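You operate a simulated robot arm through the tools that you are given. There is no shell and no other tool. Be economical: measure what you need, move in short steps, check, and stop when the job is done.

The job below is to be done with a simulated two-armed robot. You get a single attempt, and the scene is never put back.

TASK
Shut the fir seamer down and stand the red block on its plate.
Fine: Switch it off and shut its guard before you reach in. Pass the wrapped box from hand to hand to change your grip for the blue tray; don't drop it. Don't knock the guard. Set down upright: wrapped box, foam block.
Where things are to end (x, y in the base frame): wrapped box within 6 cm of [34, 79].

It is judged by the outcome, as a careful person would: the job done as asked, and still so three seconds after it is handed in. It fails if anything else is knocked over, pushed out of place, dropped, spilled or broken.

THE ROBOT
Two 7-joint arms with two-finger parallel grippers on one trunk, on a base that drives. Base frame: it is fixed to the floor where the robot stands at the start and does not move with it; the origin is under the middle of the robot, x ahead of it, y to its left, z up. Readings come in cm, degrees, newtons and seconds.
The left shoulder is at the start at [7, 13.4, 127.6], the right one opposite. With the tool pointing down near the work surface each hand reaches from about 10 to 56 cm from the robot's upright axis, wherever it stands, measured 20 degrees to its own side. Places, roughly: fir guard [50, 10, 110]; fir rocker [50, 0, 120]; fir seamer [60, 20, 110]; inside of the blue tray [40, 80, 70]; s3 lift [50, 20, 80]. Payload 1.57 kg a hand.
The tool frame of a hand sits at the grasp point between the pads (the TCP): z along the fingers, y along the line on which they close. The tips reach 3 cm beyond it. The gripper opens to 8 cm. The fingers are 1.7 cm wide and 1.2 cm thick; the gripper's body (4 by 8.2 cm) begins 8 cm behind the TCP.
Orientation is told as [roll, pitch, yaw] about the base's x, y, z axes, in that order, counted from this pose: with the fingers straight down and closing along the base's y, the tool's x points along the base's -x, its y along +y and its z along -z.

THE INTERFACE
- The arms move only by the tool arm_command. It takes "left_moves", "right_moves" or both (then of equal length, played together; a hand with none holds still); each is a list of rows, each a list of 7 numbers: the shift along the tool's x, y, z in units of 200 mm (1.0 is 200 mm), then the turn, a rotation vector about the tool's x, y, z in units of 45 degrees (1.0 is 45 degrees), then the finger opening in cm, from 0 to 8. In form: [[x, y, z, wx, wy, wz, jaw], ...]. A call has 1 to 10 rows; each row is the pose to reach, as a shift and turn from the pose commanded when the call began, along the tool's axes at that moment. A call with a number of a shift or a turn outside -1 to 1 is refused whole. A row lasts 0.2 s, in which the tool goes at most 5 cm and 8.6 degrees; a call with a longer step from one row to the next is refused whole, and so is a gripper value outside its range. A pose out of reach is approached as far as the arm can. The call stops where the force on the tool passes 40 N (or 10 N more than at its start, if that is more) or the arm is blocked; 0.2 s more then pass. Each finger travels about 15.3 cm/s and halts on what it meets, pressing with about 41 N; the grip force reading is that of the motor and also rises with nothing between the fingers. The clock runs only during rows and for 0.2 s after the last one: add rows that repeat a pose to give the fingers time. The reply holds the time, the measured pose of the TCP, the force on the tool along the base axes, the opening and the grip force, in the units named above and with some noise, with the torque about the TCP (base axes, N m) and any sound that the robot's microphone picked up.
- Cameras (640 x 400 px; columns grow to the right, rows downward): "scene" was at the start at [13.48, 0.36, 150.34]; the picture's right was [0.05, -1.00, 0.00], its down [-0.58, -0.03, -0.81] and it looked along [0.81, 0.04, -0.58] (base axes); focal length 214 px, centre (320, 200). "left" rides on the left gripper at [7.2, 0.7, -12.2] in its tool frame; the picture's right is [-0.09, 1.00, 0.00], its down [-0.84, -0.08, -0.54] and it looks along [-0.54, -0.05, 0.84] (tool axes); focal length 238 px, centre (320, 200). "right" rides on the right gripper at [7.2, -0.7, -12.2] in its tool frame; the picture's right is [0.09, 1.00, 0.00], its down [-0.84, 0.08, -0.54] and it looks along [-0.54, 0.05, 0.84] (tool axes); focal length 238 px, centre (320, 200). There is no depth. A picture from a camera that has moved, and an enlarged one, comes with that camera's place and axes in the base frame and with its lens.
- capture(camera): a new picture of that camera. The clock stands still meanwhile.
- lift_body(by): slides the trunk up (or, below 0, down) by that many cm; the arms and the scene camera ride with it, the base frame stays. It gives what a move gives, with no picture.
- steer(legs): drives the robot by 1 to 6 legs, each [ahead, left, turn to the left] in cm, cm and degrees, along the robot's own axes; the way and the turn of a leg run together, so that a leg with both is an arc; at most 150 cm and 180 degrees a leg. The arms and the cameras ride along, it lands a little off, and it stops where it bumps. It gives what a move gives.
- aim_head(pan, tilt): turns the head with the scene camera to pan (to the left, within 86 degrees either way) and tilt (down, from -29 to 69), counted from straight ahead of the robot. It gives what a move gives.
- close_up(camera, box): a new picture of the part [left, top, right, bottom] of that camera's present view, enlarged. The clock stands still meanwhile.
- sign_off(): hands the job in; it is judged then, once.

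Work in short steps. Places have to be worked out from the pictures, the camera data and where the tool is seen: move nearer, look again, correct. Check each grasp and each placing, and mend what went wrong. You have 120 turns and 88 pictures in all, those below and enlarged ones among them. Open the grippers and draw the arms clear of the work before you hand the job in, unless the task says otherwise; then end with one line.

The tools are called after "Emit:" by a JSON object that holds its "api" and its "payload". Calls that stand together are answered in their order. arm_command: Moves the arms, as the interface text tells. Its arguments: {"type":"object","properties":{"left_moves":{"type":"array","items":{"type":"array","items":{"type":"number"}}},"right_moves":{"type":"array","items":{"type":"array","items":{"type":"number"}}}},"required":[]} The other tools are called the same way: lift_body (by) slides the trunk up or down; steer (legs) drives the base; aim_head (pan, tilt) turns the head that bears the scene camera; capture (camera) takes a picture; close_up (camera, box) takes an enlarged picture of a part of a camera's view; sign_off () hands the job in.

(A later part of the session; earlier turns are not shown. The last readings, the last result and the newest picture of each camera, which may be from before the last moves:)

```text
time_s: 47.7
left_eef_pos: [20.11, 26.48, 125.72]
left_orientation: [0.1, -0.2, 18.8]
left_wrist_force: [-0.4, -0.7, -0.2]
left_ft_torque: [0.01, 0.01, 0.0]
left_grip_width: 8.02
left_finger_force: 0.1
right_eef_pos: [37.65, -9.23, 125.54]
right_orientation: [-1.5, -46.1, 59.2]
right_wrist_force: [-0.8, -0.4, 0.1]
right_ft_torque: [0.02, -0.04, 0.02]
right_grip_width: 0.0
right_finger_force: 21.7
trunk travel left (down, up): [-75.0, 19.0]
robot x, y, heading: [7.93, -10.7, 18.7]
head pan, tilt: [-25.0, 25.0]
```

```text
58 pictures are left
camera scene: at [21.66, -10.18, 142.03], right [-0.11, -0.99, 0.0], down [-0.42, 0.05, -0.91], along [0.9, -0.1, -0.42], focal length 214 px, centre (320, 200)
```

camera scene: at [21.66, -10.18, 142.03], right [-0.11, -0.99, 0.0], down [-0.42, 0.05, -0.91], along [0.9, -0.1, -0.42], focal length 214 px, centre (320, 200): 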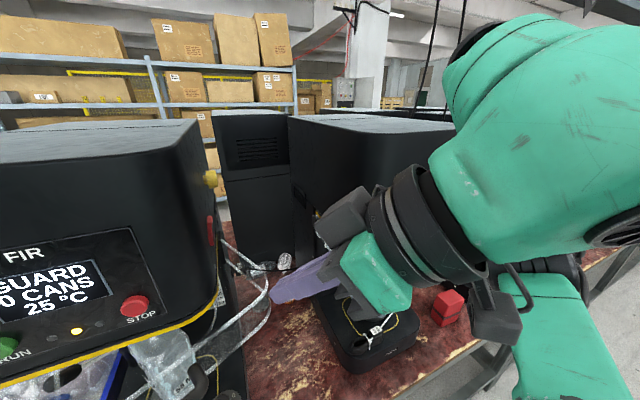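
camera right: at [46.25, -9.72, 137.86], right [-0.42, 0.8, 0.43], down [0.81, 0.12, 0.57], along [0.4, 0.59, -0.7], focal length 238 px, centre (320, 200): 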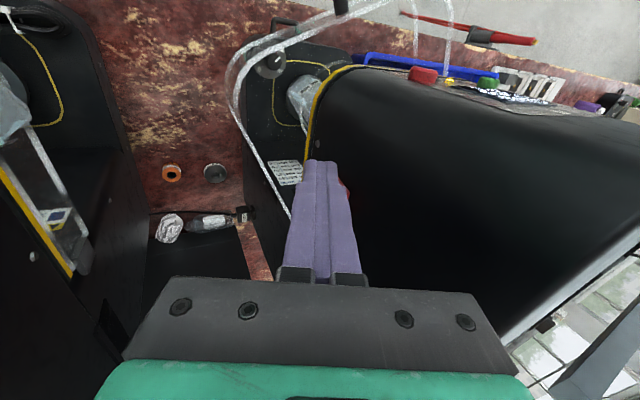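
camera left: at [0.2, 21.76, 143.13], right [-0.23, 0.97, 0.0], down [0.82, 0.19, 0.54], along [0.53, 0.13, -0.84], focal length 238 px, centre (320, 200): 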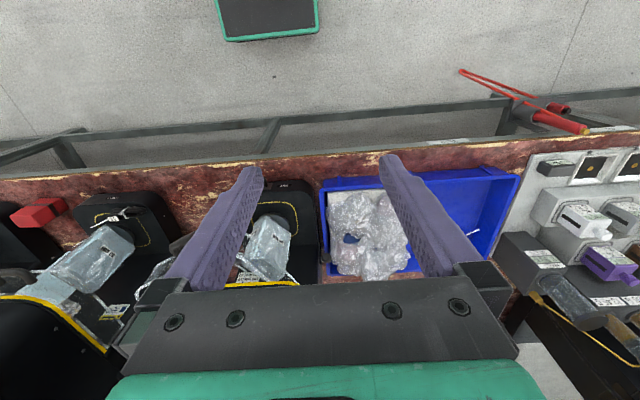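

Now the forearm comes from behind the hand. I'll advance into the gap beside the rocker, still about 5 cm to its right.

Emit:
{"api": "arm_command", "payload": {"right_moves": [[-0.096, -0.123, 0.105, 0, 0, 0, 0], [-0.192, -0.246, 0.21, 0, 0, 0, 0], [-0.287, -0.37, 0.315, 0, 0, 0, 0], [-0.383, -0.493, 0.42, 0, 0, 0, 0], [-0.479, -0.616, 0.525, 0, 0, 0, 0]]}}

Emit:
{"api": "aim_head", "payload": {"pan": 10, "tilt": 20}}

Emit:
{"api": "capture", "payload": {"camera": "scene"}}

Emit:
{"api": "capture", "payload": {"camera": "right"}}

```text
time_s: 48.9
left_eef_pos: [19.38, 26.57, 125.6]
left_orientation: [0.0, -0.4, 18.8]
left_wrist_force: [-0.1, 0.2, 0.5]
left_ft_torque: [0.01, -0.03, 0.0]
left_grip_width: 7.99
left_finger_force: 0.1
right_eef_pos: [55.01, -3.46, 125.88]
right_orientation: [-1.8, -46.2, 59.5]
right_wrist_force: [0.3, 0.3, 0.5]
right_ft_torque: [-0.03, 0.01, -0.02]
right_grip_width: 0.0
right_finger_force: 21.1
trunk travel left (down, up): [-75.0, 19.0]
robot x, y, heading: [7.91, -10.88, 18.9]
head pan, tilt: [-25.0, 25.0]
```

```text
time_s: 50.0
left_eef_pos: [19.57, 26.57, 125.65]
left_orientation: [0.0, -0.3, 18.9]
left_wrist_force: [-0.4, -0.7, 0.3]
left_ft_torque: [-0.01, 0.0, -0.03]
left_grip_width: 7.98
left_finger_force: 0.1
right_eef_pos: [55.03, -3.57, 125.8]
right_orientation: [-1.8, -46.3, 59.5]
right_wrist_force: [0.1, 0.4, -0.4]
right_ft_torque: [-0.02, -0.01, 0.03]
right_grip_width: 0.0
right_finger_force: 21.1
trunk travel left (down, up): [-75.0, 19.0]
robot x, y, heading: [7.7, -10.7, 18.9]
head pan, tilt: [10.0, 20.0]
```

```text
57 pictures are left
camera scene: at [20.04, -4.66, 142.9], right [0.48, -0.88, 0.0], down [-0.3, -0.16, -0.94], along [0.83, 0.45, -0.34], focal length 214 px, centre (320, 200)
```

scene: 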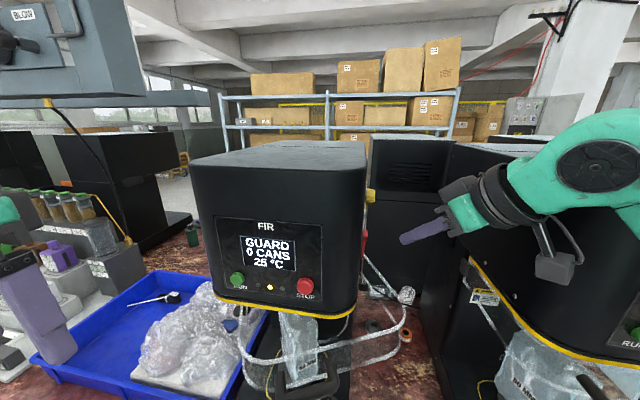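

```text
56 pictures are left
camera right: at [48.07, -15.58, 129.01], right [-0.88, 0.47, -0.09], down [0.01, 0.21, 0.98], along [0.48, 0.86, -0.19], focal length 238 px, centre (320, 200)
```

right: 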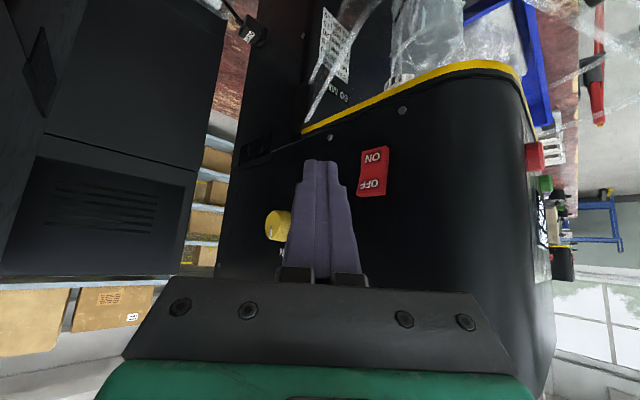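

Clear view: OFF half at about (54.2, 4.6, 123.4), and my leading finger corner is about 5 cm to its right. I'll press slowly toward it.

Emit:
{"api": "arm_command", "payload": {"right_moves": [[-0.04, 0.08, 0.071, 0, 0, 0, 0], [-0.08, 0.16, 0.142, 0, 0, 0, 0], [-0.091, 0.179, 0.154, 0, 0, 0, 0], [-0.1025, 0.198, 0.166, 0, 0, 0, 0], [-0.114, 0.217, 0.177, 0, 0, 0, 0], [-0.125, 0.236, 0.189, 0, 0, 0, 0]]}}

Emit:
{"api": "capture", "payload": {"camera": "right"}}

Emit:
{"api": "close_up", "payload": {"camera": "scene", "box": [200, 200, 400, 320]}}

```text
time_s: 51.4
left_eef_pos: [20.14, 25.92, 125.84]
left_orientation: [0.4, -0.2, 18.9]
left_wrist_force: [0.1, 0.1, 0.4]
left_ft_torque: [-0.02, -0.05, -0.02]
left_grip_width: 7.98
left_finger_force: 0.2
right_eef_pos: [54.17, 1.86, 124.52]
right_orientation: [-1.2, -46.1, 58.7]
right_wrist_force: [1.9, -18.2, -4.8]
right_ft_torque: [-0.4, 0.04, -0.16]
right_grip_width: 0.0
right_finger_force: 21.8
trunk travel left (down, up): [-75.0, 19.0]
robot x, y, heading: [7.75, -10.94, 18.7]
head pan, tilt: [10.0, 20.0]
```

```text
55 pictures are left
camera right: at [47.19, -10.12, 127.75], right [-0.88, 0.48, -0.08], down [0.02, 0.21, 0.98], along [0.48, 0.85, -0.19], focal length 238 px, centre (320, 200)
```

right: 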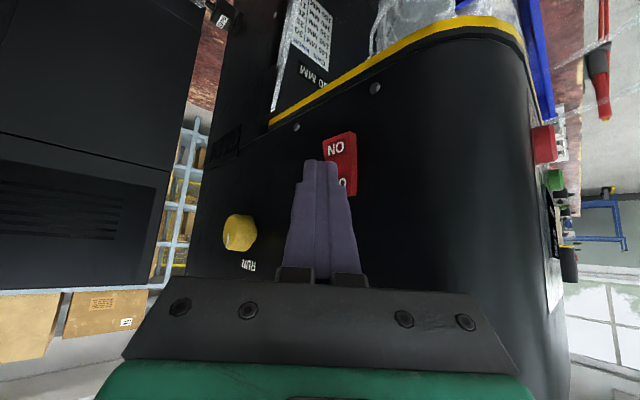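

```text
3.20 times, centred on (300, 260) of scene
camera zoom: at [20.79, -5.39, 142.84], right [0.48, -0.88, -0.01], down [-0.3, -0.16, -0.94], along [0.82, 0.45, -0.34], focal length 686 px, centre (384, 8)
```

zoom: 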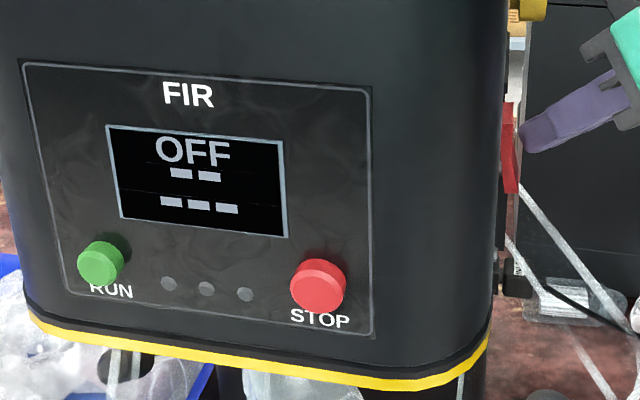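

The display reads OFF. I'll withdraw the hand along the same path, then turn it to face the machine.

Emit:
{"api": "arm_command", "payload": {"right_moves": [[0.06, -0.118, -0.095, 0, 0, 0, 0], [0.125, -0.236, -0.189, 0, 0, 0, 0], [0.221, -0.113, -0.294, 0, 0, 0, 0], [0.317, 0.01, -0.4, 0, 0, 0, 0], [0.412, 0.134, -0.505, 0, 0, 0, 0], [0.508, 0.257, -0.61, 0, 0, 0, 0], [0.604, 0.38, -0.714, 0, 0, 0, 0]]}}

Emit:
{"api": "arm_command", "payload": {"right_moves": [[0, 0, 0, 0.12, 0, 0.12, 0], [0, 0, 0, 0.24, 0, 0.24, 0], [0, 0, 0, 0.36, 0, 0.36, 0], [0, 0, 0, 0.48, 0, 0.48, 0], [0, 0, 0, 0.62, 0, 0.62, 0]]}}

Emit:
{"api": "aim_head", "payload": {"pan": 10, "tilt": 40}}

Emit:
{"api": "capture", "payload": {"camera": "scene"}}

```text
time_s: 53.0
left_eef_pos: [19.89, 26.7, 125.64]
left_orientation: [0.0, -0.4, 18.8]
left_wrist_force: [0.4, -0.1, 0.0]
left_ft_torque: [0.02, -0.04, 0.01]
left_grip_width: 8.03
left_finger_force: 0.1
right_eef_pos: [37.27, -9.16, 126.05]
right_orientation: [-1.6, -46.1, 59.1]
right_wrist_force: [-0.4, 0.3, -0.1]
right_ft_torque: [-0.04, -0.02, -0.04]
right_grip_width: 0.0
right_finger_force: 21.3
trunk travel left (down, up): [-75.0, 19.0]
robot x, y, heading: [7.84, -10.33, 18.9]
head pan, tilt: [10.0, 20.0]
```

```text
refused: row 5 steps farther than a row can; nothing moved
```

```text
time_s: 53.8
left_eef_pos: [19.94, 26.52, 125.76]
left_orientation: [0.0, -0.2, 18.9]
left_wrist_force: [0.2, -0.3, 0.9]
left_ft_torque: [-0.03, -0.02, 0.0]
left_grip_width: 8.02
left_finger_force: 0.2
right_eef_pos: [37.52, -9.19, 125.94]
right_orientation: [-1.5, -46.1, 59.1]
right_wrist_force: [0.4, 0.0, 0.2]
right_ft_torque: [-0.03, -0.02, -0.03]
right_grip_width: 0.02
right_finger_force: 21.8
trunk travel left (down, up): [-75.0, 19.0]
robot x, y, heading: [8.09, -10.42, 18.5]
head pan, tilt: [10.0, 40.0]
```

```text
53 pictures are left
camera scene: at [19.9, -5.02, 139.71], right [0.48, -0.88, 0.0], down [-0.56, -0.31, -0.77], along [0.67, 0.37, -0.64], focal length 214 px, centre (320, 200)
```

scene: 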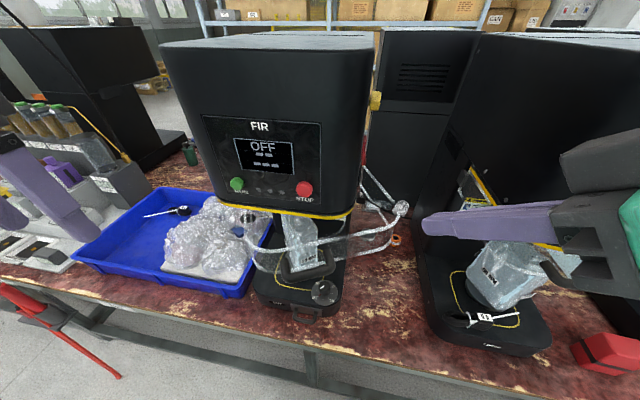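

Emit:
{"api": "arm_command", "payload": {"right_moves": [[0, 0, 0, 0.12, 0, 0.12, 0], [0, 0, 0, 0.24, 0, 0.24, 0], [0, 0, 0, 0.36, 0, 0.36, 0], [0, 0, 0, 0.48, 0, 0.48, 0], [0, 0, 0, 0.59, 0, 0.59, 0]]}}

Emit:
{"api": "arm_command", "payload": {"right_moves": [[0.11, 0.08, 0.13, 0, 0, 0, 0], [0.225, 0.16, 0.26, 0, 0, 0, 0], [0.34, 0.25, 0.39, 0, 0, 0, 0], [0.455, 0.335, 0.52, 0, 0, 0, 0]]}}

Emit:
{"api": "close_up", "payload": {"camera": "scene", "box": [220, 180, 460, 330]}}

Emit:
{"api": "capture", "payload": {"camera": "right"}}

```text
time_s: 55.0
left_eef_pos: [19.9, 26.59, 125.6]
left_orientation: [0.0, -0.3, 18.8]
left_wrist_force: [0.0, -0.9, -0.1]
left_ft_torque: [0.01, -0.02, 0.0]
left_grip_width: 8.04
left_finger_force: 0.0
right_eef_pos: [40.72, -12.15, 126.22]
right_orientation: [8.2, -43.9, 6.3]
right_wrist_force: [0.3, 0.2, 0.4]
right_ft_torque: [0.0, -0.05, 0.01]
right_grip_width: 0.0
right_finger_force: 20.9
trunk travel left (down, up): [-75.0, 19.0]
robot x, y, heading: [7.83, -10.33, 18.6]
head pan, tilt: [10.0, 40.0]
stopped in row 5 (right hand): the arm was blocked; the commanded pose is now the measured one
```

```text
time_s: 56.0
left_eef_pos: [20.02, 26.62, 125.53]
left_orientation: [-0.1, -0.1, 18.8]
left_wrist_force: [0.7, -0.2, -0.1]
left_ft_torque: [-0.01, 0.03, 0.0]
left_grip_width: 8.0
left_finger_force: 0.0
right_eef_pos: [39.44, -4.13, 112.94]
right_orientation: [7.6, -44.3, 6.9]
right_wrist_force: [0.1, 0.2, 0.6]
right_ft_torque: [0.0, 0.02, -0.02]
right_grip_width: 0.0
right_finger_force: 21.7
trunk travel left (down, up): [-75.0, 19.0]
robot x, y, heading: [7.75, -10.99, 18.8]
head pan, tilt: [10.0, 40.0]
```

```text
2.67 times, centred on (340, 255) of scene
camera zoom: at [19.89, -4.84, 139.7], right [0.48, -0.88, 0.0], down [-0.56, -0.31, -0.77], along [0.67, 0.37, -0.64], focal length 572 px, centre (267, 53)
```

zoom: 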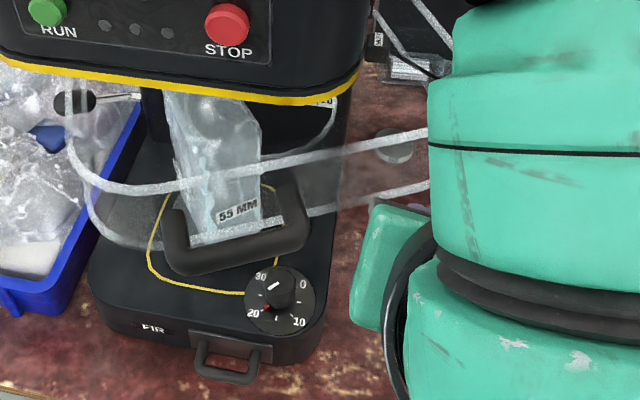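

```text
51 pictures are left
camera right: at [26.25, -8.08, 116.4], right [-0.28, 0.96, 0.03], down [0.22, 0.03, 0.98], along [0.94, 0.28, -0.22], focal length 238 px, centre (320, 200)
```

right: 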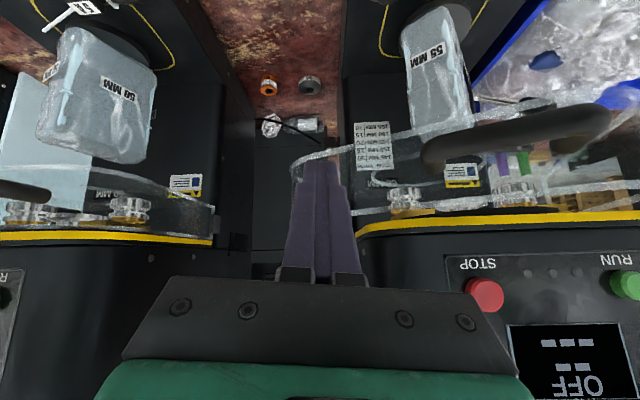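

The tool now points straight at the machine, with the tip at about (n 38, u 16.6, z 110.8) to the right of the guard's handle. I'll lower it slightly and push the handle gently left for the first half of the swing.

Emit:
{"api": "arm_command", "payload": {"right_moves": [[0.046, 0.095, 0.03, 0, 0, 0, 0], [0.092, 0.19, 0.061, 0, 0, 0, 0], [0.094, 0.244, 0.066, 0, 0, 0, 0], [0.096, 0.298, 0.072, 0, 0, 0, 0], [0.098, 0.352, 0.077, 0, 0, 0, 0], [0.1, 0.406, 0.082, 0, 0, 0, 0], [0.102, 0.459, 0.087, 0, 0, 0, 0], [0.104, 0.513, 0.093, 0, 0, 0, 0]]}}

Emit:
{"api": "capture", "payload": {"camera": "right"}}

Emit:
{"api": "capture", "payload": {"camera": "scene"}}

```text
time_s: 57.9
left_eef_pos: [19.99, 26.66, 125.57]
left_orientation: [0.0, -0.2, 18.8]
left_wrist_force: [0.2, 0.0, 0.4]
left_ft_torque: [-0.02, -0.02, 0.0]
left_grip_width: 7.98
left_finger_force: 0.0
right_eef_pos: [37.04, 6.16, 111.16]
right_orientation: [7.6, -44.1, 6.9]
right_wrist_force: [0.5, -0.6, 0.0]
right_ft_torque: [0.0, 0.0, -0.02]
right_grip_width: 0.01
right_finger_force: 21.0
trunk travel left (down, up): [-75.0, 19.0]
robot x, y, heading: [8.13, -10.74, 18.8]
head pan, tilt: [10.0, 40.0]
```

```text
50 pictures are left
camera right: at [23.92, 2.24, 114.79], right [-0.28, 0.96, 0.03], down [0.22, 0.03, 0.98], along [0.94, 0.28, -0.22], focal length 238 px, centre (320, 200)
```

right: 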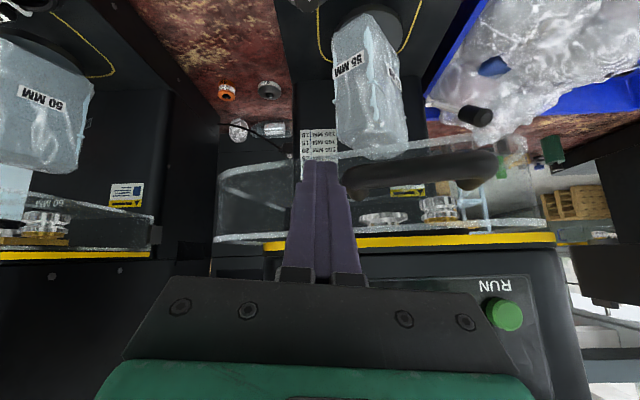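

```text
49 pictures are left
camera scene: at [19.85, -4.93, 139.7], right [0.48, -0.88, 0.0], down [-0.56, -0.31, -0.77], along [0.67, 0.37, -0.64], focal length 214 px, centre (320, 200)
```

scene: 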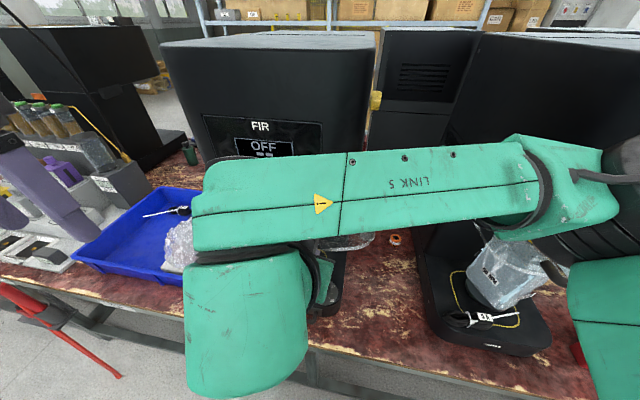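

The handle is following the finger with almost no force. I'll continue the arc, left with a little forward, in smaller steps.

Emit:
{"api": "arm_command", "payload": {"right_moves": [[-0.005, 0.041, 0.011, 0, 0, 0, 0], [-0.011, 0.083, 0.021, 0, 0, 0, 0], [-0.016, 0.124, 0.032, 0, 0, 0, 0], [-0.021, 0.166, 0.043, 0, 0, 0, 0]]}}

Emit:
{"api": "capture", "payload": {"camera": "right"}}

```text
time_s: 58.9
left_eef_pos: [20.05, 26.58, 125.56]
left_orientation: [0.0, -0.2, 18.8]
left_wrist_force: [-0.8, -0.5, -0.1]
left_ft_torque: [-0.02, -0.02, -0.03]
left_grip_width: 8.04
left_finger_force: 0.1
right_eef_pos: [37.45, 9.66, 111.17]
right_orientation: [7.7, -44.1, 6.9]
right_wrist_force: [0.3, -0.9, -0.1]
right_ft_torque: [-0.01, 0.01, 0.0]
right_grip_width: 0.0
right_finger_force: 21.2
trunk travel left (down, up): [-75.0, 19.0]
robot x, y, heading: [7.96, -10.5, 18.6]
head pan, tilt: [10.0, 40.0]
```

```text
48 pictures are left
camera right: at [24.12, 5.71, 114.7], right [-0.28, 0.96, 0.03], down [0.22, 0.03, 0.98], along [0.94, 0.28, -0.22], focal length 238 px, centre (320, 200)
```

right: 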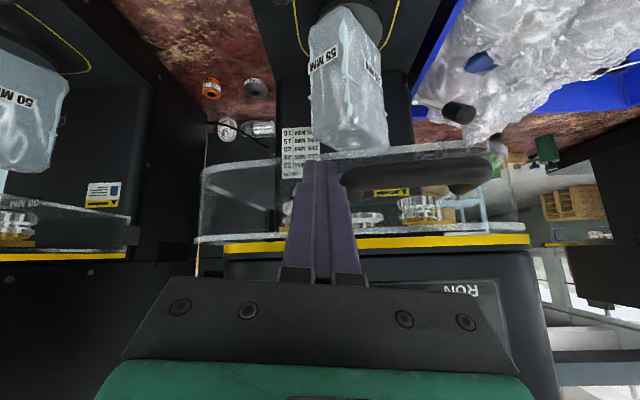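

Nearly closed: the band still sticks out a little on the machine's right. I'll continue in finer steps and watch for the stop.

Emit:
{"api": "arm_command", "payload": {"right_moves": [[-0.0086, 0.0267, 0.012, 0, 0, 0, 0], [-0.0172, 0.0534, 0.024, 0, 0, 0, 0], [-0.0258, 0.08, 0.036, 0, 0, 0, 0], [-0.0344, 0.107, 0.048, 0, 0, 0, 0], [-0.043, 0.1335, 0.06, 0, 0, 0, 0]]}}

Emit:
{"api": "capture", "payload": {"camera": "right"}}

```text
time_s: 60.0
left_eef_pos: [19.75, 26.59, 125.59]
left_orientation: [-0.1, -0.3, 18.9]
left_wrist_force: [-0.9, -0.4, 0.7]
left_ft_torque: [0.03, 0.05, -0.03]
left_grip_width: 7.98
left_finger_force: 0.0
right_eef_pos: [38.12, 12.62, 111.25]
right_orientation: [7.7, -44.3, 7.1]
right_wrist_force: [-5.2, 2.0, 1.8]
right_ft_torque: [0.06, 0.04, 0.13]
right_grip_width: 0.01
right_finger_force: 21.0
trunk travel left (down, up): [-75.0, 19.0]
robot x, y, heading: [7.73, -10.65, 18.8]
head pan, tilt: [10.0, 40.0]
```

```text
47 pictures are left
camera right: at [24.84, 8.74, 114.81], right [-0.28, 0.96, 0.03], down [0.22, 0.03, 0.98], along [0.94, 0.28, -0.22], focal length 238 px, centre (320, 200)
```

right: 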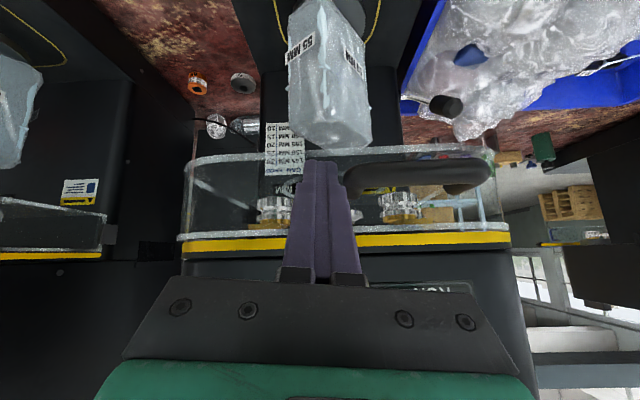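

The band now lines up with the head's rim and I feel about 5 N. I'll press a touch more to make sure it is fully home.

Emit:
{"api": "arm_command", "payload": {"right_moves": [[-0.008, 0.012, 0.009, 0, 0, 0, 0], [-0.016, 0.024, 0.018, 0, 0, 0, 0], [-0.024, 0.036, 0.027, 0, 0, 0, 0], [-0.032, 0.048, 0.036, 0, 0, 0, 0]]}}

Emit:
{"api": "capture", "payload": {"camera": "right"}}

```text
time_s: 61.0
left_eef_pos: [19.35, 26.28, 125.83]
left_orientation: [0.0, -0.4, 18.8]
left_wrist_force: [-0.1, -0.3, 0.1]
left_ft_torque: [0.0, 0.03, 0.0]
left_grip_width: 7.99
left_finger_force: 0.2
right_eef_pos: [38.32, 13.3, 111.28]
right_orientation: [7.4, -44.2, 7.2]
right_wrist_force: [-22.2, -11.2, -11.0]
right_ft_torque: [-0.31, 0.62, 0.0]
right_grip_width: 0.0
right_finger_force: 21.7
trunk travel left (down, up): [-75.0, 19.0]
robot x, y, heading: [7.66, -10.83, 18.7]
head pan, tilt: [10.0, 40.0]
```

```text
46 pictures are left
camera right: at [25.01, 9.32, 114.87], right [-0.28, 0.96, 0.03], down [0.22, 0.03, 0.98], along [0.94, 0.28, -0.22], focal length 238 px, centre (320, 200)
```

right: 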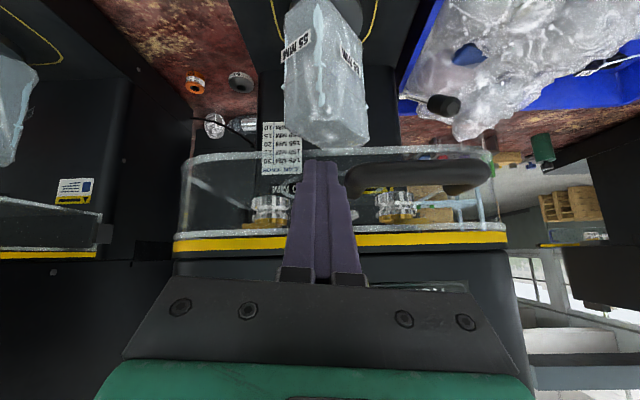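

A hard stop at about 22 N: the guard is shut. I'll withdraw the finger along its own axis and move the arm up and right to clear the view.

Emit:
{"api": "arm_command", "payload": {"right_moves": [[0, -0.02, -0.2, 0, 0, 0, 0], [0, -0.04, -0.4, 0, 0, 0, 0], [0, -0.2, -0.5, 0, 0, 0, 0], [0, -0.4, -0.5, 0, 0, 0, 0], [0, -0.6, -0.5, 0, 0, 0, 0], [0, -0.8, -0.5, 0, 0, 0, 0], [0, -1.0, -0.5, 0, 0, 0, 0]]}}

Emit:
{"api": "steer", "payload": {"legs": [[-20, 0, 0], [0, 8, 0]]}}

Emit:
{"api": "aim_head", "payload": {"pan": 0, "tilt": 35}}

Emit:
{"api": "capture", "payload": {"camera": "scene"}}

```text
time_s: 62.4
left_eef_pos: [20.06, 26.4, 125.68]
left_orientation: [0.1, -0.3, 18.9]
left_wrist_force: [0.4, -0.2, 0.5]
left_ft_torque: [0.02, -0.02, 0.01]
left_grip_width: 7.99
left_finger_force: 0.0
right_eef_pos: [35.34, -1.45, 117.33]
right_orientation: [9.1, -44.4, 5.2]
right_wrist_force: [2.1, -1.8, 0.3]
right_ft_torque: [-0.02, 0.17, 0.13]
right_grip_width: 0.02
right_finger_force: 21.4
trunk travel left (down, up): [-75.0, 19.0]
robot x, y, heading: [8.08, -10.75, 18.8]
head pan, tilt: [10.0, 40.0]
stopped in row 6 (right hand): the force on the tool passed its limit at 57 N (the readings are from after the stop); the commanded pose is now the measured one
```

```text
time_s: 64.6
left_eef_pos: [-1.66, 26.77, 125.8]
left_orientation: [0.3, -0.2, 18.4]
left_wrist_force: [-0.1, -0.5, 0.3]
left_ft_torque: [0.05, 0.0, 0.0]
left_grip_width: 7.99
left_finger_force: 0.0
right_eef_pos: [13.36, -1.05, 117.3]
right_orientation: [9.4, -44.3, 4.6]
right_wrist_force: [0.1, 0.4, -0.1]
right_ft_torque: [-0.02, 0.0, 0.01]
right_grip_width: 0.0
right_finger_force: 20.8
trunk travel left (down, up): [-75.0, 19.0]
robot x, y, heading: [-14.06, -10.02, 18.5]
head pan, tilt: [10.0, 40.0]
```

```text
time_s: 65.4
left_eef_pos: [-1.84, 27.2, 125.6]
left_orientation: [0.1, -0.1, 18.5]
left_wrist_force: [0.1, 1.0, -0.2]
left_ft_torque: [-0.02, 0.0, 0.02]
left_grip_width: 8.0
left_finger_force: 0.1
right_eef_pos: [13.0, -0.58, 117.26]
right_orientation: [8.9, -44.4, 4.9]
right_wrist_force: [1.6, 1.1, 0.6]
right_ft_torque: [-0.05, 0.08, -0.04]
right_grip_width: 0.0
right_finger_force: 21.4
trunk travel left (down, up): [-75.0, 19.0]
robot x, y, heading: [-13.87, -9.95, 18.4]
head pan, tilt: [0.0, 35.0]
```

```text
45 pictures are left
camera scene: at [-1.39, -5.49, 140.46], right [0.32, -0.95, 0.0], down [-0.54, -0.18, -0.82], along [0.78, 0.26, -0.57], focal length 214 px, centre (320, 200)
```

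scene: 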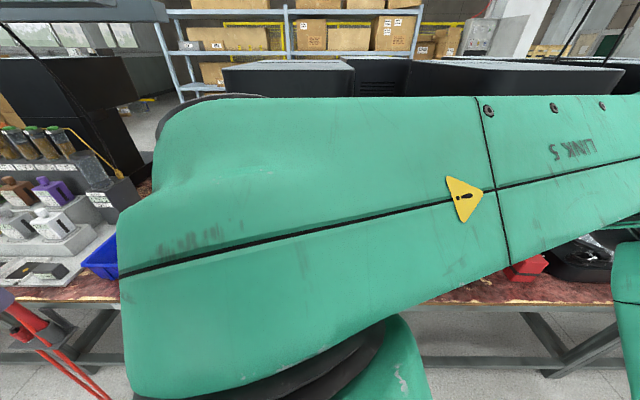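

The tool met something during that retreat, possibly my own wrist. The arm now hides the view. I'll bring the right hand back to fingers-down and take a look.

Emit:
{"api": "arm_command", "payload": {"right_moves": [[0, 0, 0, 0, 0.17, 0, 0], [0, 0, 0, 0, 0.34, 0, 0], [0, 0, 0, 0, 0.51, 0, 0], [0, 0, 0, 0, 0.68, 0, 0], [0, 0, 0, 0, 0.85, 0, 0], [0, 0, 0, 0, 1.0, 0, 0]]}}

Emit:
{"api": "arm_command", "payload": {"right_moves": [[0, -0.2, 0, 0, 0, 0, 0], [0, -0.4, 0, 0, 0, 0, 0], [0, -0.6, 0, 0, 0, 0, 0], [0, -0.8, 0, 0, 0, 0, 0]]}}

Emit:
{"api": "capture", "payload": {"camera": "scene"}}

```text
time_s: 66.8
left_eef_pos: [-1.7, 27.28, 125.75]
left_orientation: [0.0, -0.2, 18.4]
left_wrist_force: [0.3, -0.4, 0.2]
left_ft_torque: [-0.01, 0.0, -0.02]
left_grip_width: 7.98
left_finger_force: 0.1
right_eef_pos: [13.27, -0.64, 117.19]
right_orientation: [6.6, 0.5, 11.1]
right_wrist_force: [0.7, 0.4, 0.1]
right_ft_torque: [0.01, 0.0, 0.01]
right_grip_width: 0.0
right_finger_force: 21.4
trunk travel left (down, up): [-75.0, 19.0]
robot x, y, heading: [-14.12, -10.04, 18.4]
head pan, tilt: [0.0, 35.0]
```

```text
time_s: 67.8
left_eef_pos: [-1.95, 26.9, 125.78]
left_orientation: [0.2, -0.3, 18.6]
left_wrist_force: [-0.5, -0.4, 0.2]
left_ft_torque: [0.02, 0.0, 0.03]
left_grip_width: 8.02
left_finger_force: 0.1
right_eef_pos: [16.14, -16.43, 115.41]
right_orientation: [6.6, 0.1, 11.2]
right_wrist_force: [0.0, -0.6, -0.3]
right_ft_torque: [0.02, -0.02, 0.02]
right_grip_width: 0.02
right_finger_force: 21.2
trunk travel left (down, up): [-75.0, 19.0]
robot x, y, heading: [-14.02, -9.85, 18.7]
head pan, tilt: [0.0, 35.0]
```

```text
44 pictures are left
camera scene: at [-1.37, -5.93, 140.48], right [0.32, -0.95, 0.0], down [-0.54, -0.18, -0.82], along [0.78, 0.26, -0.57], focal length 214 px, centre (320, 200)
```

scene: 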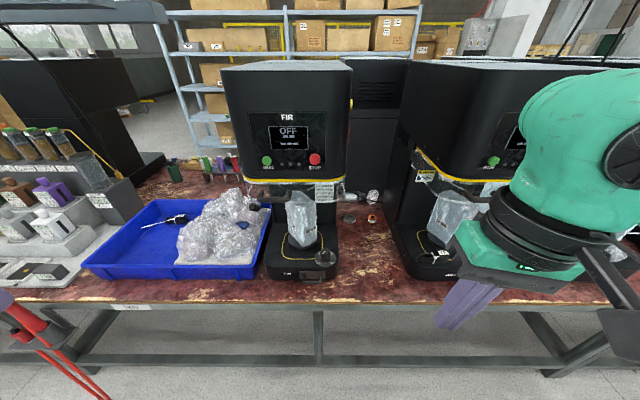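

Good view. I'll enlarge the closed guard, the box and the tray.

Emit:
{"api": "close_up", "payload": {"camera": "scene", "box": [230, 160, 390, 290]}}

Emit:
{"api": "close_up", "payload": {"camera": "scene", "box": [60, 160, 300, 310]}}

```text
3.08 times, centred on (310, 225) of scene
camera zoom: at [-1.37, -5.93, 140.48], right [0.32, -0.95, 0.0], down [-0.54, -0.18, -0.82], along [0.78, 0.26, -0.57], focal length 660 px, centre (351, 123)
```

zoom: 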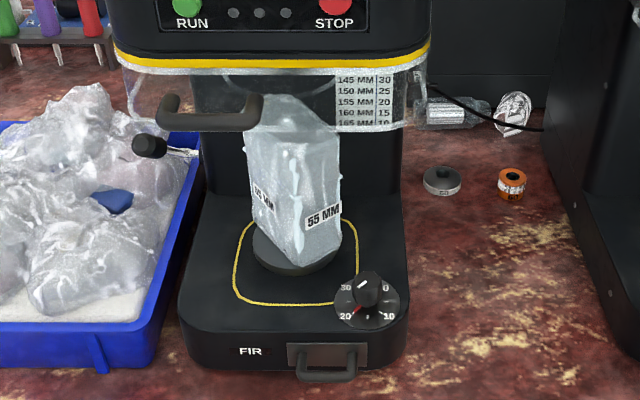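

```text
2.67 times, centred on (180, 235) of scene
camera zoom: at [-1.37, -5.93, 140.48], right [0.32, -0.95, 0.0], down [-0.54, -0.18, -0.82], along [0.78, 0.26, -0.57], focal length 572 px, centre (693, 107)
```

zoom: 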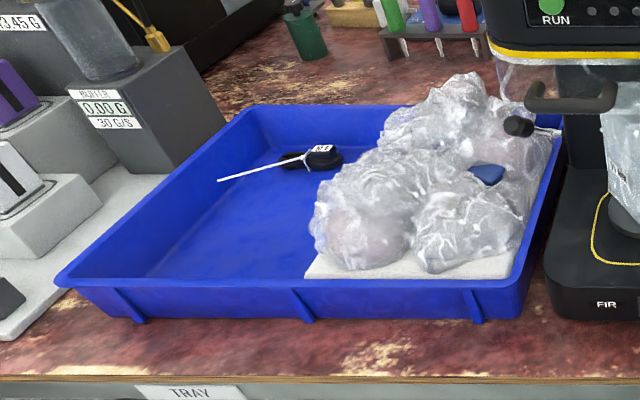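

The guard is closed and the machine is off. The box is about 6 × 6 × 20 cm, centred near n 56, u −1.2 on the plate, with its corner facing me, so I need a near-level grip coming in 40° from the right, under the guard. I'll form that posture in free space first.

Emit:
{"api": "arm_command", "payload": {"right_moves": [[-0.2, 0, 0, 0.147, 0, 0, 8], [-0.4, 0, 0, 0.147, 0, 0, 8], [-0.5, 0, 0, 0.147, 0, 0, 8]]}}

Emit:
{"api": "arm_command", "payload": {"right_moves": [[0, 0, 0, 0, 0, -0.17, 8], [0, 0, 0, 0, 0, -0.34, 8], [0, 0, 0, 0, 0, -0.51, 8], [0, 0, 0, 0, 0, -0.68, 8], [0, 0, 0, 0, 0, -0.85, 8], [0, 0, 0, 0, 0, -1.0, 8]]}}

Emit:
{"api": "arm_command", "payload": {"right_moves": [[0, 0, 0, 0, -0.17, 0, 8], [0, 0, 0, 0, -0.34, 0, 8], [0, 0, 0, 0, -0.51, 0, 8], [0, 0, 0, 0, -0.68, 0, 8], [0, 0, 0, 0, -0.85, 0, 8], [0, 0, 0, 0, -1.0, 0, 8]]}}

Emit:
{"api": "arm_command", "payload": {"right_moves": [[0, 0, 0, 0, -0.17, 0, 8], [0, 0, 0, 0, -0.34, 0, 8], [0, 0, 0, 0, -0.51, 0, 8], [0, 0, 0, 0, -0.67, 0, 8]]}}

```text
time_s: 68.6
left_eef_pos: [-1.74, 27.31, 125.57]
left_orientation: [0.0, -0.1, 18.5]
left_wrist_force: [-1.0, -0.2, -0.1]
left_ft_torque: [0.0, 0.01, -0.01]
left_grip_width: 8.0
left_finger_force: 0.1
right_eef_pos: [26.06, -14.35, 115.27]
right_orientation: [-0.2, 0.2, 11.2]
right_wrist_force: [-0.2, 0.4, -0.1]
right_ft_torque: [0.03, 0.03, 0.0]
right_grip_width: 8.0
right_finger_force: 0.1
trunk travel left (down, up): [-75.0, 19.0]
robot x, y, heading: [-14.09, -9.88, 18.5]
head pan, tilt: [0.0, 35.0]
```

```text
time_s: 70.0
left_eef_pos: [-1.82, 27.28, 125.63]
left_orientation: [0.0, -0.3, 18.4]
left_wrist_force: [0.0, 0.1, -0.3]
left_ft_torque: [-0.01, 0.03, -0.02]
left_grip_width: 8.02
left_finger_force: 0.1
right_eef_pos: [26.1, -14.39, 115.53]
right_orientation: [0.0, 0.3, 56.2]
right_wrist_force: [-0.3, 0.4, 0.4]
right_ft_torque: [-0.01, 0.0, 0.01]
right_grip_width: 8.02
right_finger_force: 0.0
trunk travel left (down, up): [-75.0, 19.0]
robot x, y, heading: [-14.17, -10.21, 18.5]
head pan, tilt: [0.0, 35.0]
```

```text
time_s: 71.4
left_eef_pos: [-1.75, 27.3, 125.66]
left_orientation: [0.1, -0.1, 18.4]
left_wrist_force: [1.0, 0.4, -0.4]
left_ft_torque: [0.02, 0.0, 0.02]
left_grip_width: 8.0
left_finger_force: 0.1
right_eef_pos: [25.61, -13.11, 115.43]
right_orientation: [-1.9, -40.0, 60.6]
right_wrist_force: [0.7, -1.1, 0.1]
right_ft_torque: [0.0, 0.03, -0.01]
right_grip_width: 8.0
right_finger_force: 0.0
right hand out of reach, approached as far as the arm can: row 6
trunk travel left (down, up): [-75.0, 19.0]
robot x, y, heading: [-13.83, -9.81, 18.4]
head pan, tilt: [0.0, 35.0]
```

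```text
time_s: 72.4
left_eef_pos: [-1.82, 27.43, 125.57]
left_orientation: [-0.1, -0.2, 18.4]
left_wrist_force: [-0.1, 1.5, -0.4]
left_ft_torque: [-0.02, -0.01, -0.01]
left_grip_width: 7.98
left_finger_force: 0.1
right_eef_pos: [24.44, -6.21, 117.28]
right_orientation: [-4.2, -69.0, 63.0]
right_wrist_force: [0.1, 1.0, -0.8]
right_ft_torque: [-0.02, 0.04, -0.01]
right_grip_width: 8.02
right_finger_force: 0.1
right hand out of reach, approached as far as the arm can: row 1, 2, 3, 4
trunk travel left (down, up): [-75.0, 19.0]
robot x, y, heading: [-14.06, -9.93, 18.4]
head pan, tilt: [0.0, 35.0]
```

The grip posture is formed: about 21° below level, pointing 40° left. I'll lower the trunk 24 cm, then drive toward the fir so the open hand ends in front of the box and below the guard.

Emit:
{"api": "lift_body", "payload": {"by": -24}}

Emit:
{"api": "steer", "payload": {"legs": [[0, 9, 0], [16, 0, 0]]}}

Emit:
{"api": "aim_head", "payload": {"pan": -5, "tilt": 30}}

Emit:
{"api": "capture", "payload": {"camera": "scene"}}

Emit:
{"api": "capture", "payload": {"camera": "right"}}

```text
time_s: 74.9
left_eef_pos: [-1.78, 27.11, 101.59]
left_orientation: [0.0, -0.3, 18.4]
left_wrist_force: [0.4, 0.1, 0.1]
left_ft_torque: [0.02, -0.02, -0.03]
left_grip_width: 8.01
left_finger_force: 0.1
right_eef_pos: [24.36, -6.49, 93.35]
right_orientation: [-4.0, -69.0, 62.5]
right_wrist_force: [-0.1, 0.0, -0.1]
right_ft_torque: [-0.02, -0.04, -0.05]
right_grip_width: 8.0
right_finger_force: 0.2
trunk travel left (down, up): [-51.0, 43.0]
robot x, y, heading: [-14.19, -9.85, 18.3]
head pan, tilt: [0.0, 35.0]
```

```text
time_s: 77.0
left_eef_pos: [10.91, 41.16, 101.7]
left_orientation: [0.0, -0.2, 18.6]
left_wrist_force: [-0.7, 0.6, 0.2]
left_ft_torque: [0.0, 0.04, -0.02]
left_grip_width: 8.0
left_finger_force: 0.1
right_eef_pos: [37.3, 7.32, 93.24]
right_orientation: [-3.8, -68.9, 62.5]
right_wrist_force: [1.3, -0.2, -0.1]
right_ft_torque: [0.0, -0.03, 0.02]
right_grip_width: 8.02
right_finger_force: 0.0
trunk travel left (down, up): [-51.0, 43.0]
robot x, y, heading: [-1.55, 3.73, 18.6]
head pan, tilt: [0.0, 35.0]
```

```text
time_s: 77.7
left_eef_pos: [11.01, 41.11, 101.68]
left_orientation: [0.0, -0.1, 18.7]
left_wrist_force: [0.2, 0.1, 0.3]
left_ft_torque: [0.0, 0.0, -0.02]
left_grip_width: 7.98
left_finger_force: 0.0
right_eef_pos: [37.3, 7.31, 93.31]
right_orientation: [-3.9, -69.1, 62.6]
right_wrist_force: [0.3, 0.0, 0.2]
right_ft_torque: [0.01, 0.01, -0.01]
right_grip_width: 7.99
right_finger_force: 0.2
trunk travel left (down, up): [-51.0, 43.0]
robot x, y, heading: [-1.34, 3.61, 18.4]
head pan, tilt: [-5.0, 30.0]
```

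```text
41 pictures are left
camera scene: at [11.97, 7.57, 117.23], right [0.23, -0.97, 0.0], down [-0.49, -0.12, -0.87], along [0.84, 0.2, -0.5], focal length 214 px, centre (320, 200)
```

scene: 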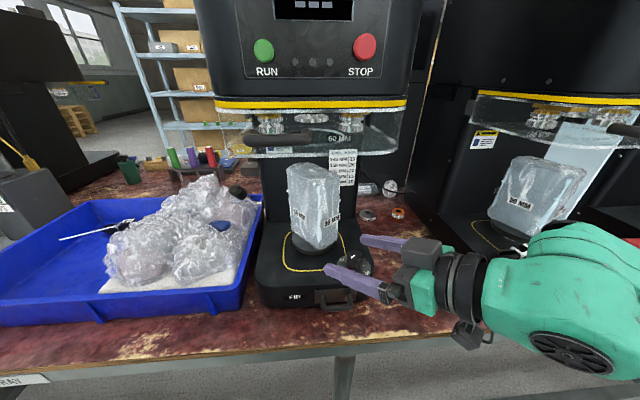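

```text
40 pictures are left
camera right: at [30.55, -5.0, 90.82], right [-0.87, 0.48, -0.11], down [-0.19, -0.13, 0.97], along [0.46, 0.87, 0.2], focal length 238 px, centre (320, 200)
```

right: 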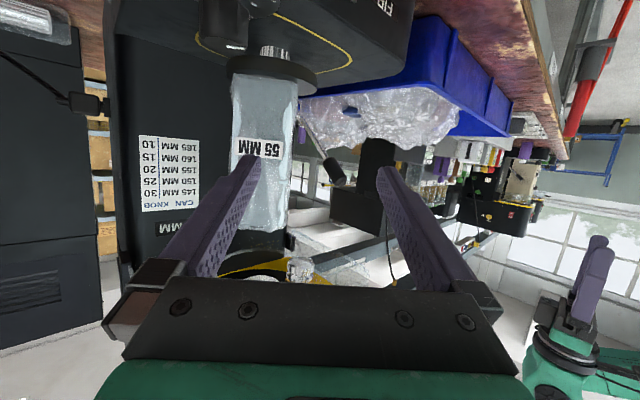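

The wrist view shows the labelled face square-on. By triangulation the box is centred at about (49.9, 16.5), z 84–100, and roughly 6 cm right of my finger axis. I'll make a small test move first, since the last command was out of reach.

Emit:
{"api": "arm_command", "payload": {"right_moves": [[-0.05, 0.01, 0.1, 0, 0, 0, 8], [-0.1, 0.02, 0.2, 0, 0, 0, 8]]}}

```text
time_s: 78.3
left_eef_pos: [10.85, 41.3, 101.59]
left_orientation: [0.0, -0.1, 18.6]
left_wrist_force: [-0.5, 0.7, -0.7]
left_ft_torque: [-0.07, 0.0, -0.02]
left_grip_width: 7.97
left_finger_force: 0.1
right_eef_pos: [39.25, 11.63, 93.71]
right_orientation: [-3.8, -69.1, 62.6]
right_wrist_force: [0.0, 0.2, -0.4]
right_ft_torque: [-0.02, -0.02, -0.01]
right_grip_width: 7.98
right_finger_force: 0.1
trunk travel left (down, up): [-51.0, 43.0]
robot x, y, heading: [-1.64, 4.11, 18.8]
head pan, tilt: [-5.0, 30.0]
```

The move is relative to the measured pose, so I can trust my numbers. Next I shift 6.5 cm sideways to line up and check.

Emit:
{"api": "arm_command", "payload": {"right_moves": [[0, -0.16, 0, 0, 0, 0, 8], [0, -0.326, 0, 0, 0, 0, 8]]}}

Emit:
{"api": "capture", "payload": {"camera": "right"}}

Emit:
{"api": "close_up", "payload": {"camera": "scene", "box": [240, 100, 480, 330]}}

```text
time_s: 78.9
left_eef_pos: [11.04, 41.11, 101.73]
left_orientation: [0.1, -0.2, 18.5]
left_wrist_force: [0.9, -0.2, -0.2]
left_ft_torque: [0.0, -0.02, 0.0]
left_grip_width: 8.02
left_finger_force: 0.1
right_eef_pos: [43.79, 8.61, 93.8]
right_orientation: [-3.8, -69.0, 62.6]
right_wrist_force: [-0.2, 0.0, 0.0]
right_ft_torque: [0.01, 0.02, 0.01]
right_grip_width: 8.01
right_finger_force: 0.0
right hand out of reach, approached as far as the arm can: row 2
trunk travel left (down, up): [-51.0, 43.0]
robot x, y, heading: [-1.57, 3.98, 18.5]
head pan, tilt: [-5.0, 30.0]
```

```text
39 pictures are left
camera right: at [37.08, -3.65, 91.33], right [-0.87, 0.48, -0.11], down [-0.19, -0.13, 0.97], along [0.46, 0.87, 0.2], focal length 238 px, centre (320, 200)
```

right: 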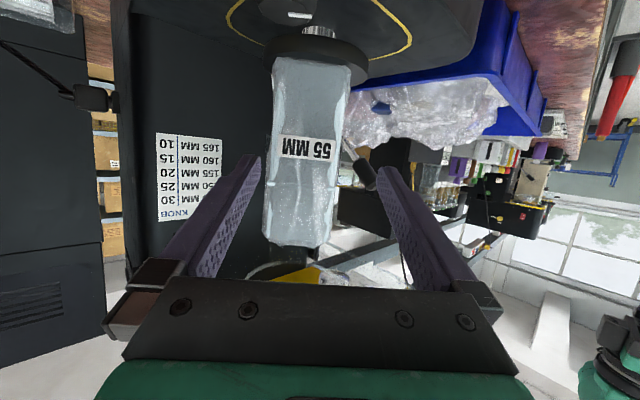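

```text
1.74 times, centred on (360, 215) of scene
camera zoom: at [11.99, 7.54, 117.24], right [0.23, -0.97, 0.0], down [-0.49, -0.12, -0.87], along [0.84, 0.2, -0.5], focal length 373 px, centre (250, 174)
```

zoom: 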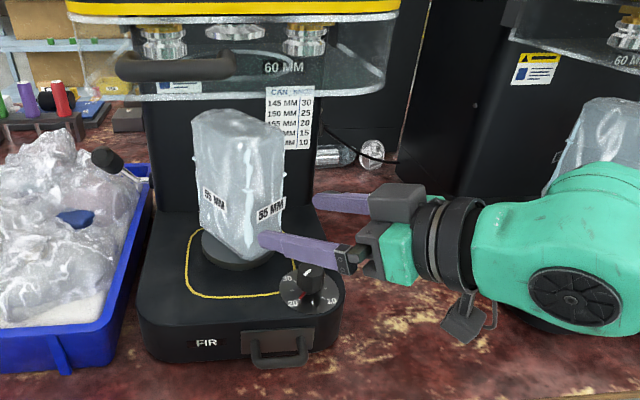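

The hand needs to go about 1.2 cm more sideways, and the arm is at its reach limit. I'll pull back 4 cm along the fingers, drive a little closer, then approach.

Emit:
{"api": "arm_command", "payload": {"right_moves": [[0, 0, -0.2, 0, 0, 0, 8]]}}

Emit:
{"api": "steer", "payload": {"legs": [[5, 2.2, 0]]}}

Emit:
{"api": "capture", "payload": {"camera": "right"}}

```text
time_s: 79.3
left_eef_pos: [10.94, 40.83, 101.72]
left_orientation: [0.3, -0.2, 18.5]
left_wrist_force: [0.2, -0.2, 0.5]
left_ft_torque: [0.06, -0.01, 0.03]
left_grip_width: 7.98
left_finger_force: 0.0
right_eef_pos: [42.71, 6.68, 93.32]
right_orientation: [-3.7, -69.0, 61.3]
right_wrist_force: [-0.7, -0.2, 0.0]
right_ft_torque: [0.04, 0.0, 0.02]
right_grip_width: 8.0
right_finger_force: 0.1
right hand out of reach, approached as far as the arm can: row 1
trunk travel left (down, up): [-51.0, 43.0]
robot x, y, heading: [-1.44, 3.66, 18.4]
head pan, tilt: [-5.0, 30.0]
```

```text
time_s: 80.2
left_eef_pos: [15.02, 44.79, 101.61]
left_orientation: [-0.1, -0.2, 18.6]
left_wrist_force: [0.1, 0.2, 0.0]
left_ft_torque: [-0.04, 0.04, -0.02]
left_grip_width: 7.98
left_finger_force: 0.0
right_eef_pos: [46.8, 10.5, 93.21]
right_orientation: [-3.7, -68.8, 61.1]
right_wrist_force: [-0.3, 0.2, -0.2]
right_ft_torque: [0.0, 0.02, 0.01]
right_grip_width: 7.98
right_finger_force: 0.0
trunk travel left (down, up): [-51.0, 43.0]
robot x, y, heading: [2.45, 7.29, 18.4]
head pan, tilt: [-5.0, 30.0]
```

```text
37 pictures are left
camera right: at [39.74, -1.72, 90.89], right [-0.86, 0.5, -0.11], down [-0.19, -0.12, 0.97], along [0.48, 0.86, 0.2], focal length 238 px, centre (320, 200)
```

right: 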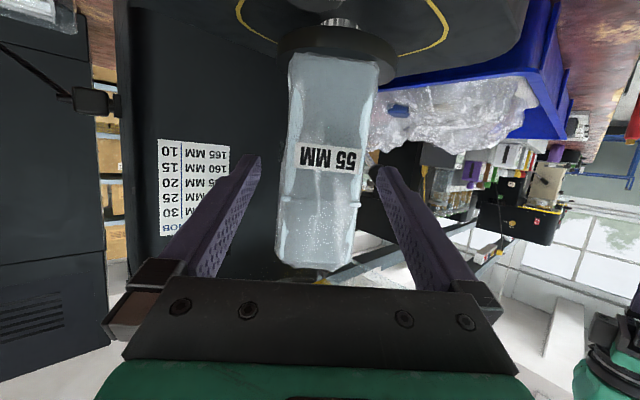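

Aligned to within half a centimetre. I'll slide in 7.4 cm so the box sits between the fingers.

Emit:
{"api": "arm_command", "payload": {"right_moves": [[0.014, 0.025, 0.1, 0, 0, 0, 8], [0.02, 0.025, 0.19, 0, 0, 0, 8], [0.025, 0.025, 0.28, 0, 0, 0, 8], [0.028, 0.025, 0.37, 0, 0, 0, 8]]}}

Emit:
{"api": "capture", "payload": {"camera": "right"}}

```text
time_s: 81.2
left_eef_pos: [15.01, 44.76, 101.62]
left_orientation: [0.0, -0.3, 18.6]
left_wrist_force: [-0.5, -0.5, -0.3]
left_ft_torque: [0.02, -0.02, 0.01]
left_grip_width: 8.0
left_finger_force: 0.0
right_eef_pos: [49.95, 16.37, 89.89]
right_orientation: [-3.8, -68.8, 61.2]
right_wrist_force: [0.4, 0.5, -0.1]
right_ft_torque: [-0.02, -0.01, -0.03]
right_grip_width: 8.01
right_finger_force: 0.0
trunk travel left (down, up): [-51.0, 43.0]
robot x, y, heading: [2.54, 7.38, 18.5]
head pan, tilt: [-5.0, 30.0]
```

```text
36 pictures are left
camera right: at [42.98, 4.13, 87.57], right [-0.86, 0.5, -0.11], down [-0.19, -0.12, 0.97], along [0.47, 0.86, 0.2], focal length 238 px, centre (320, 200)
```

right: 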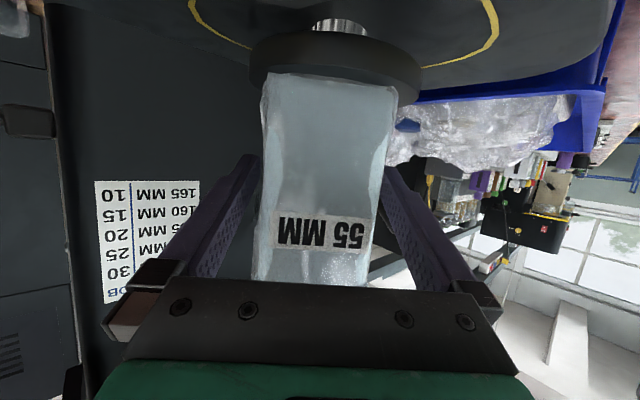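

The box is between the fingers; I close.

Emit:
{"api": "arm_command", "payload": {"right_moves": [[0, 0, 0, 0, 0, 0, 4], [0, 0, 0, 0, 0, 0, 4], [0, 0, 0, 0, 0, 0, 4]]}}

```text
time_s: 82.0
left_eef_pos: [14.95, 44.61, 101.77]
left_orientation: [0.1, -0.2, 18.6]
left_wrist_force: [-0.5, 0.7, -0.4]
left_ft_torque: [0.01, -0.01, -0.03]
left_grip_width: 8.0
left_finger_force: 0.0
right_eef_pos: [49.79, 16.15, 90.02]
right_orientation: [-3.7, -69.0, 61.4]
right_wrist_force: [1.1, -0.5, 1.0]
right_ft_torque: [-0.03, 0.1, -0.05]
right_grip_width: 6.79
right_finger_force: 40.6
trunk travel left (down, up): [-51.0, 43.0]
robot x, y, heading: [2.57, 7.71, 18.6]
head pan, tilt: [-5.0, 30.0]
```

Gripped at 6.8 cm with 41 N. I'll lift 3 cm, staying below the guard, and draw the box straight out the way I came.

Emit:
{"api": "arm_command", "payload": {"right_moves": [[-0.07, 0, -0.027, 0, 0, 0, 4], [-0.14, 0, -0.054, 0, 0, 0, 4], [-0.14, 0, -0.054, 0, 0, 0, 4]]}}

Emit:
{"api": "arm_command", "payload": {"right_moves": [[0.053, 0, -0.14, 0, 0, 0, 4], [0.107, 0, -0.28, 0, 0, 0, 4], [0.16, 0, -0.42, 0, 0, 0, 4], [0.214, 0, -0.56, 0, 0, 0, 4], [0.268, 0, -0.7, 0, 0, 0, 4]]}}

Emit:
{"api": "capture", "payload": {"camera": "scene"}}

```text
time_s: 82.8
left_eef_pos: [14.86, 44.7, 101.67]
left_orientation: [0.0, -0.3, 18.6]
left_wrist_force: [-0.4, 0.0, 0.0]
left_ft_torque: [0.0, 0.02, 0.0]
left_grip_width: 7.99
left_finger_force: 0.0
right_eef_pos: [49.63, 16.24, 93.01]
right_orientation: [-3.8, -68.8, 61.3]
right_wrist_force: [0.8, -2.5, 1.6]
right_ft_torque: [0.01, -0.12, -0.07]
right_grip_width: 6.82
right_finger_force: 40.7
trunk travel left (down, up): [-51.0, 43.0]
robot x, y, heading: [2.68, 7.6, 18.7]
head pan, tilt: [-5.0, 30.0]
```

```text
time_s: 84.0
left_eef_pos: [15.0, 44.8, 101.63]
left_orientation: [-0.1, -0.2, 18.6]
left_wrist_force: [0.5, 0.8, 0.6]
left_ft_torque: [0.01, 0.01, 0.03]
left_grip_width: 8.01
left_finger_force: 0.1
right_eef_pos: [43.41, 8.98, 93.26]
right_orientation: [-4.0, -68.8, 61.3]
right_wrist_force: [8.8, 9.3, 5.0]
right_ft_torque: [0.86, -1.15, 0.41]
right_grip_width: 6.78
right_finger_force: 40.8
right hand out of reach, approached as far as the arm can: row 3, 4, 5
trunk travel left (down, up): [-51.0, 43.0]
robot x, y, heading: [2.87, 7.6, 18.3]
head pan, tilt: [-5.0, 30.0]
```

```text
35 pictures are left
camera scene: at [16.08, 11.41, 117.22], right [0.23, -0.97, 0.0], down [-0.49, -0.12, -0.87], along [0.84, 0.2, -0.5], focal length 214 px, centre (320, 200)
```

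scene: 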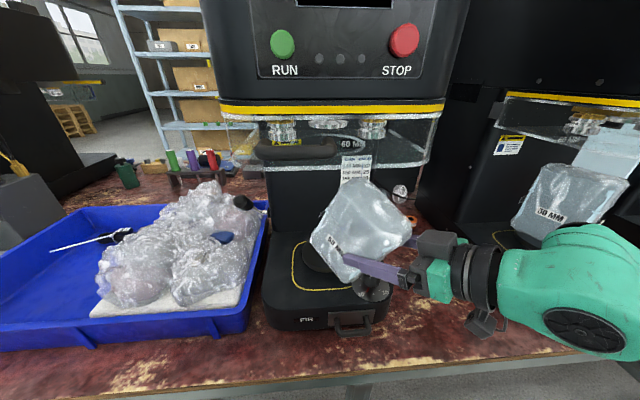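

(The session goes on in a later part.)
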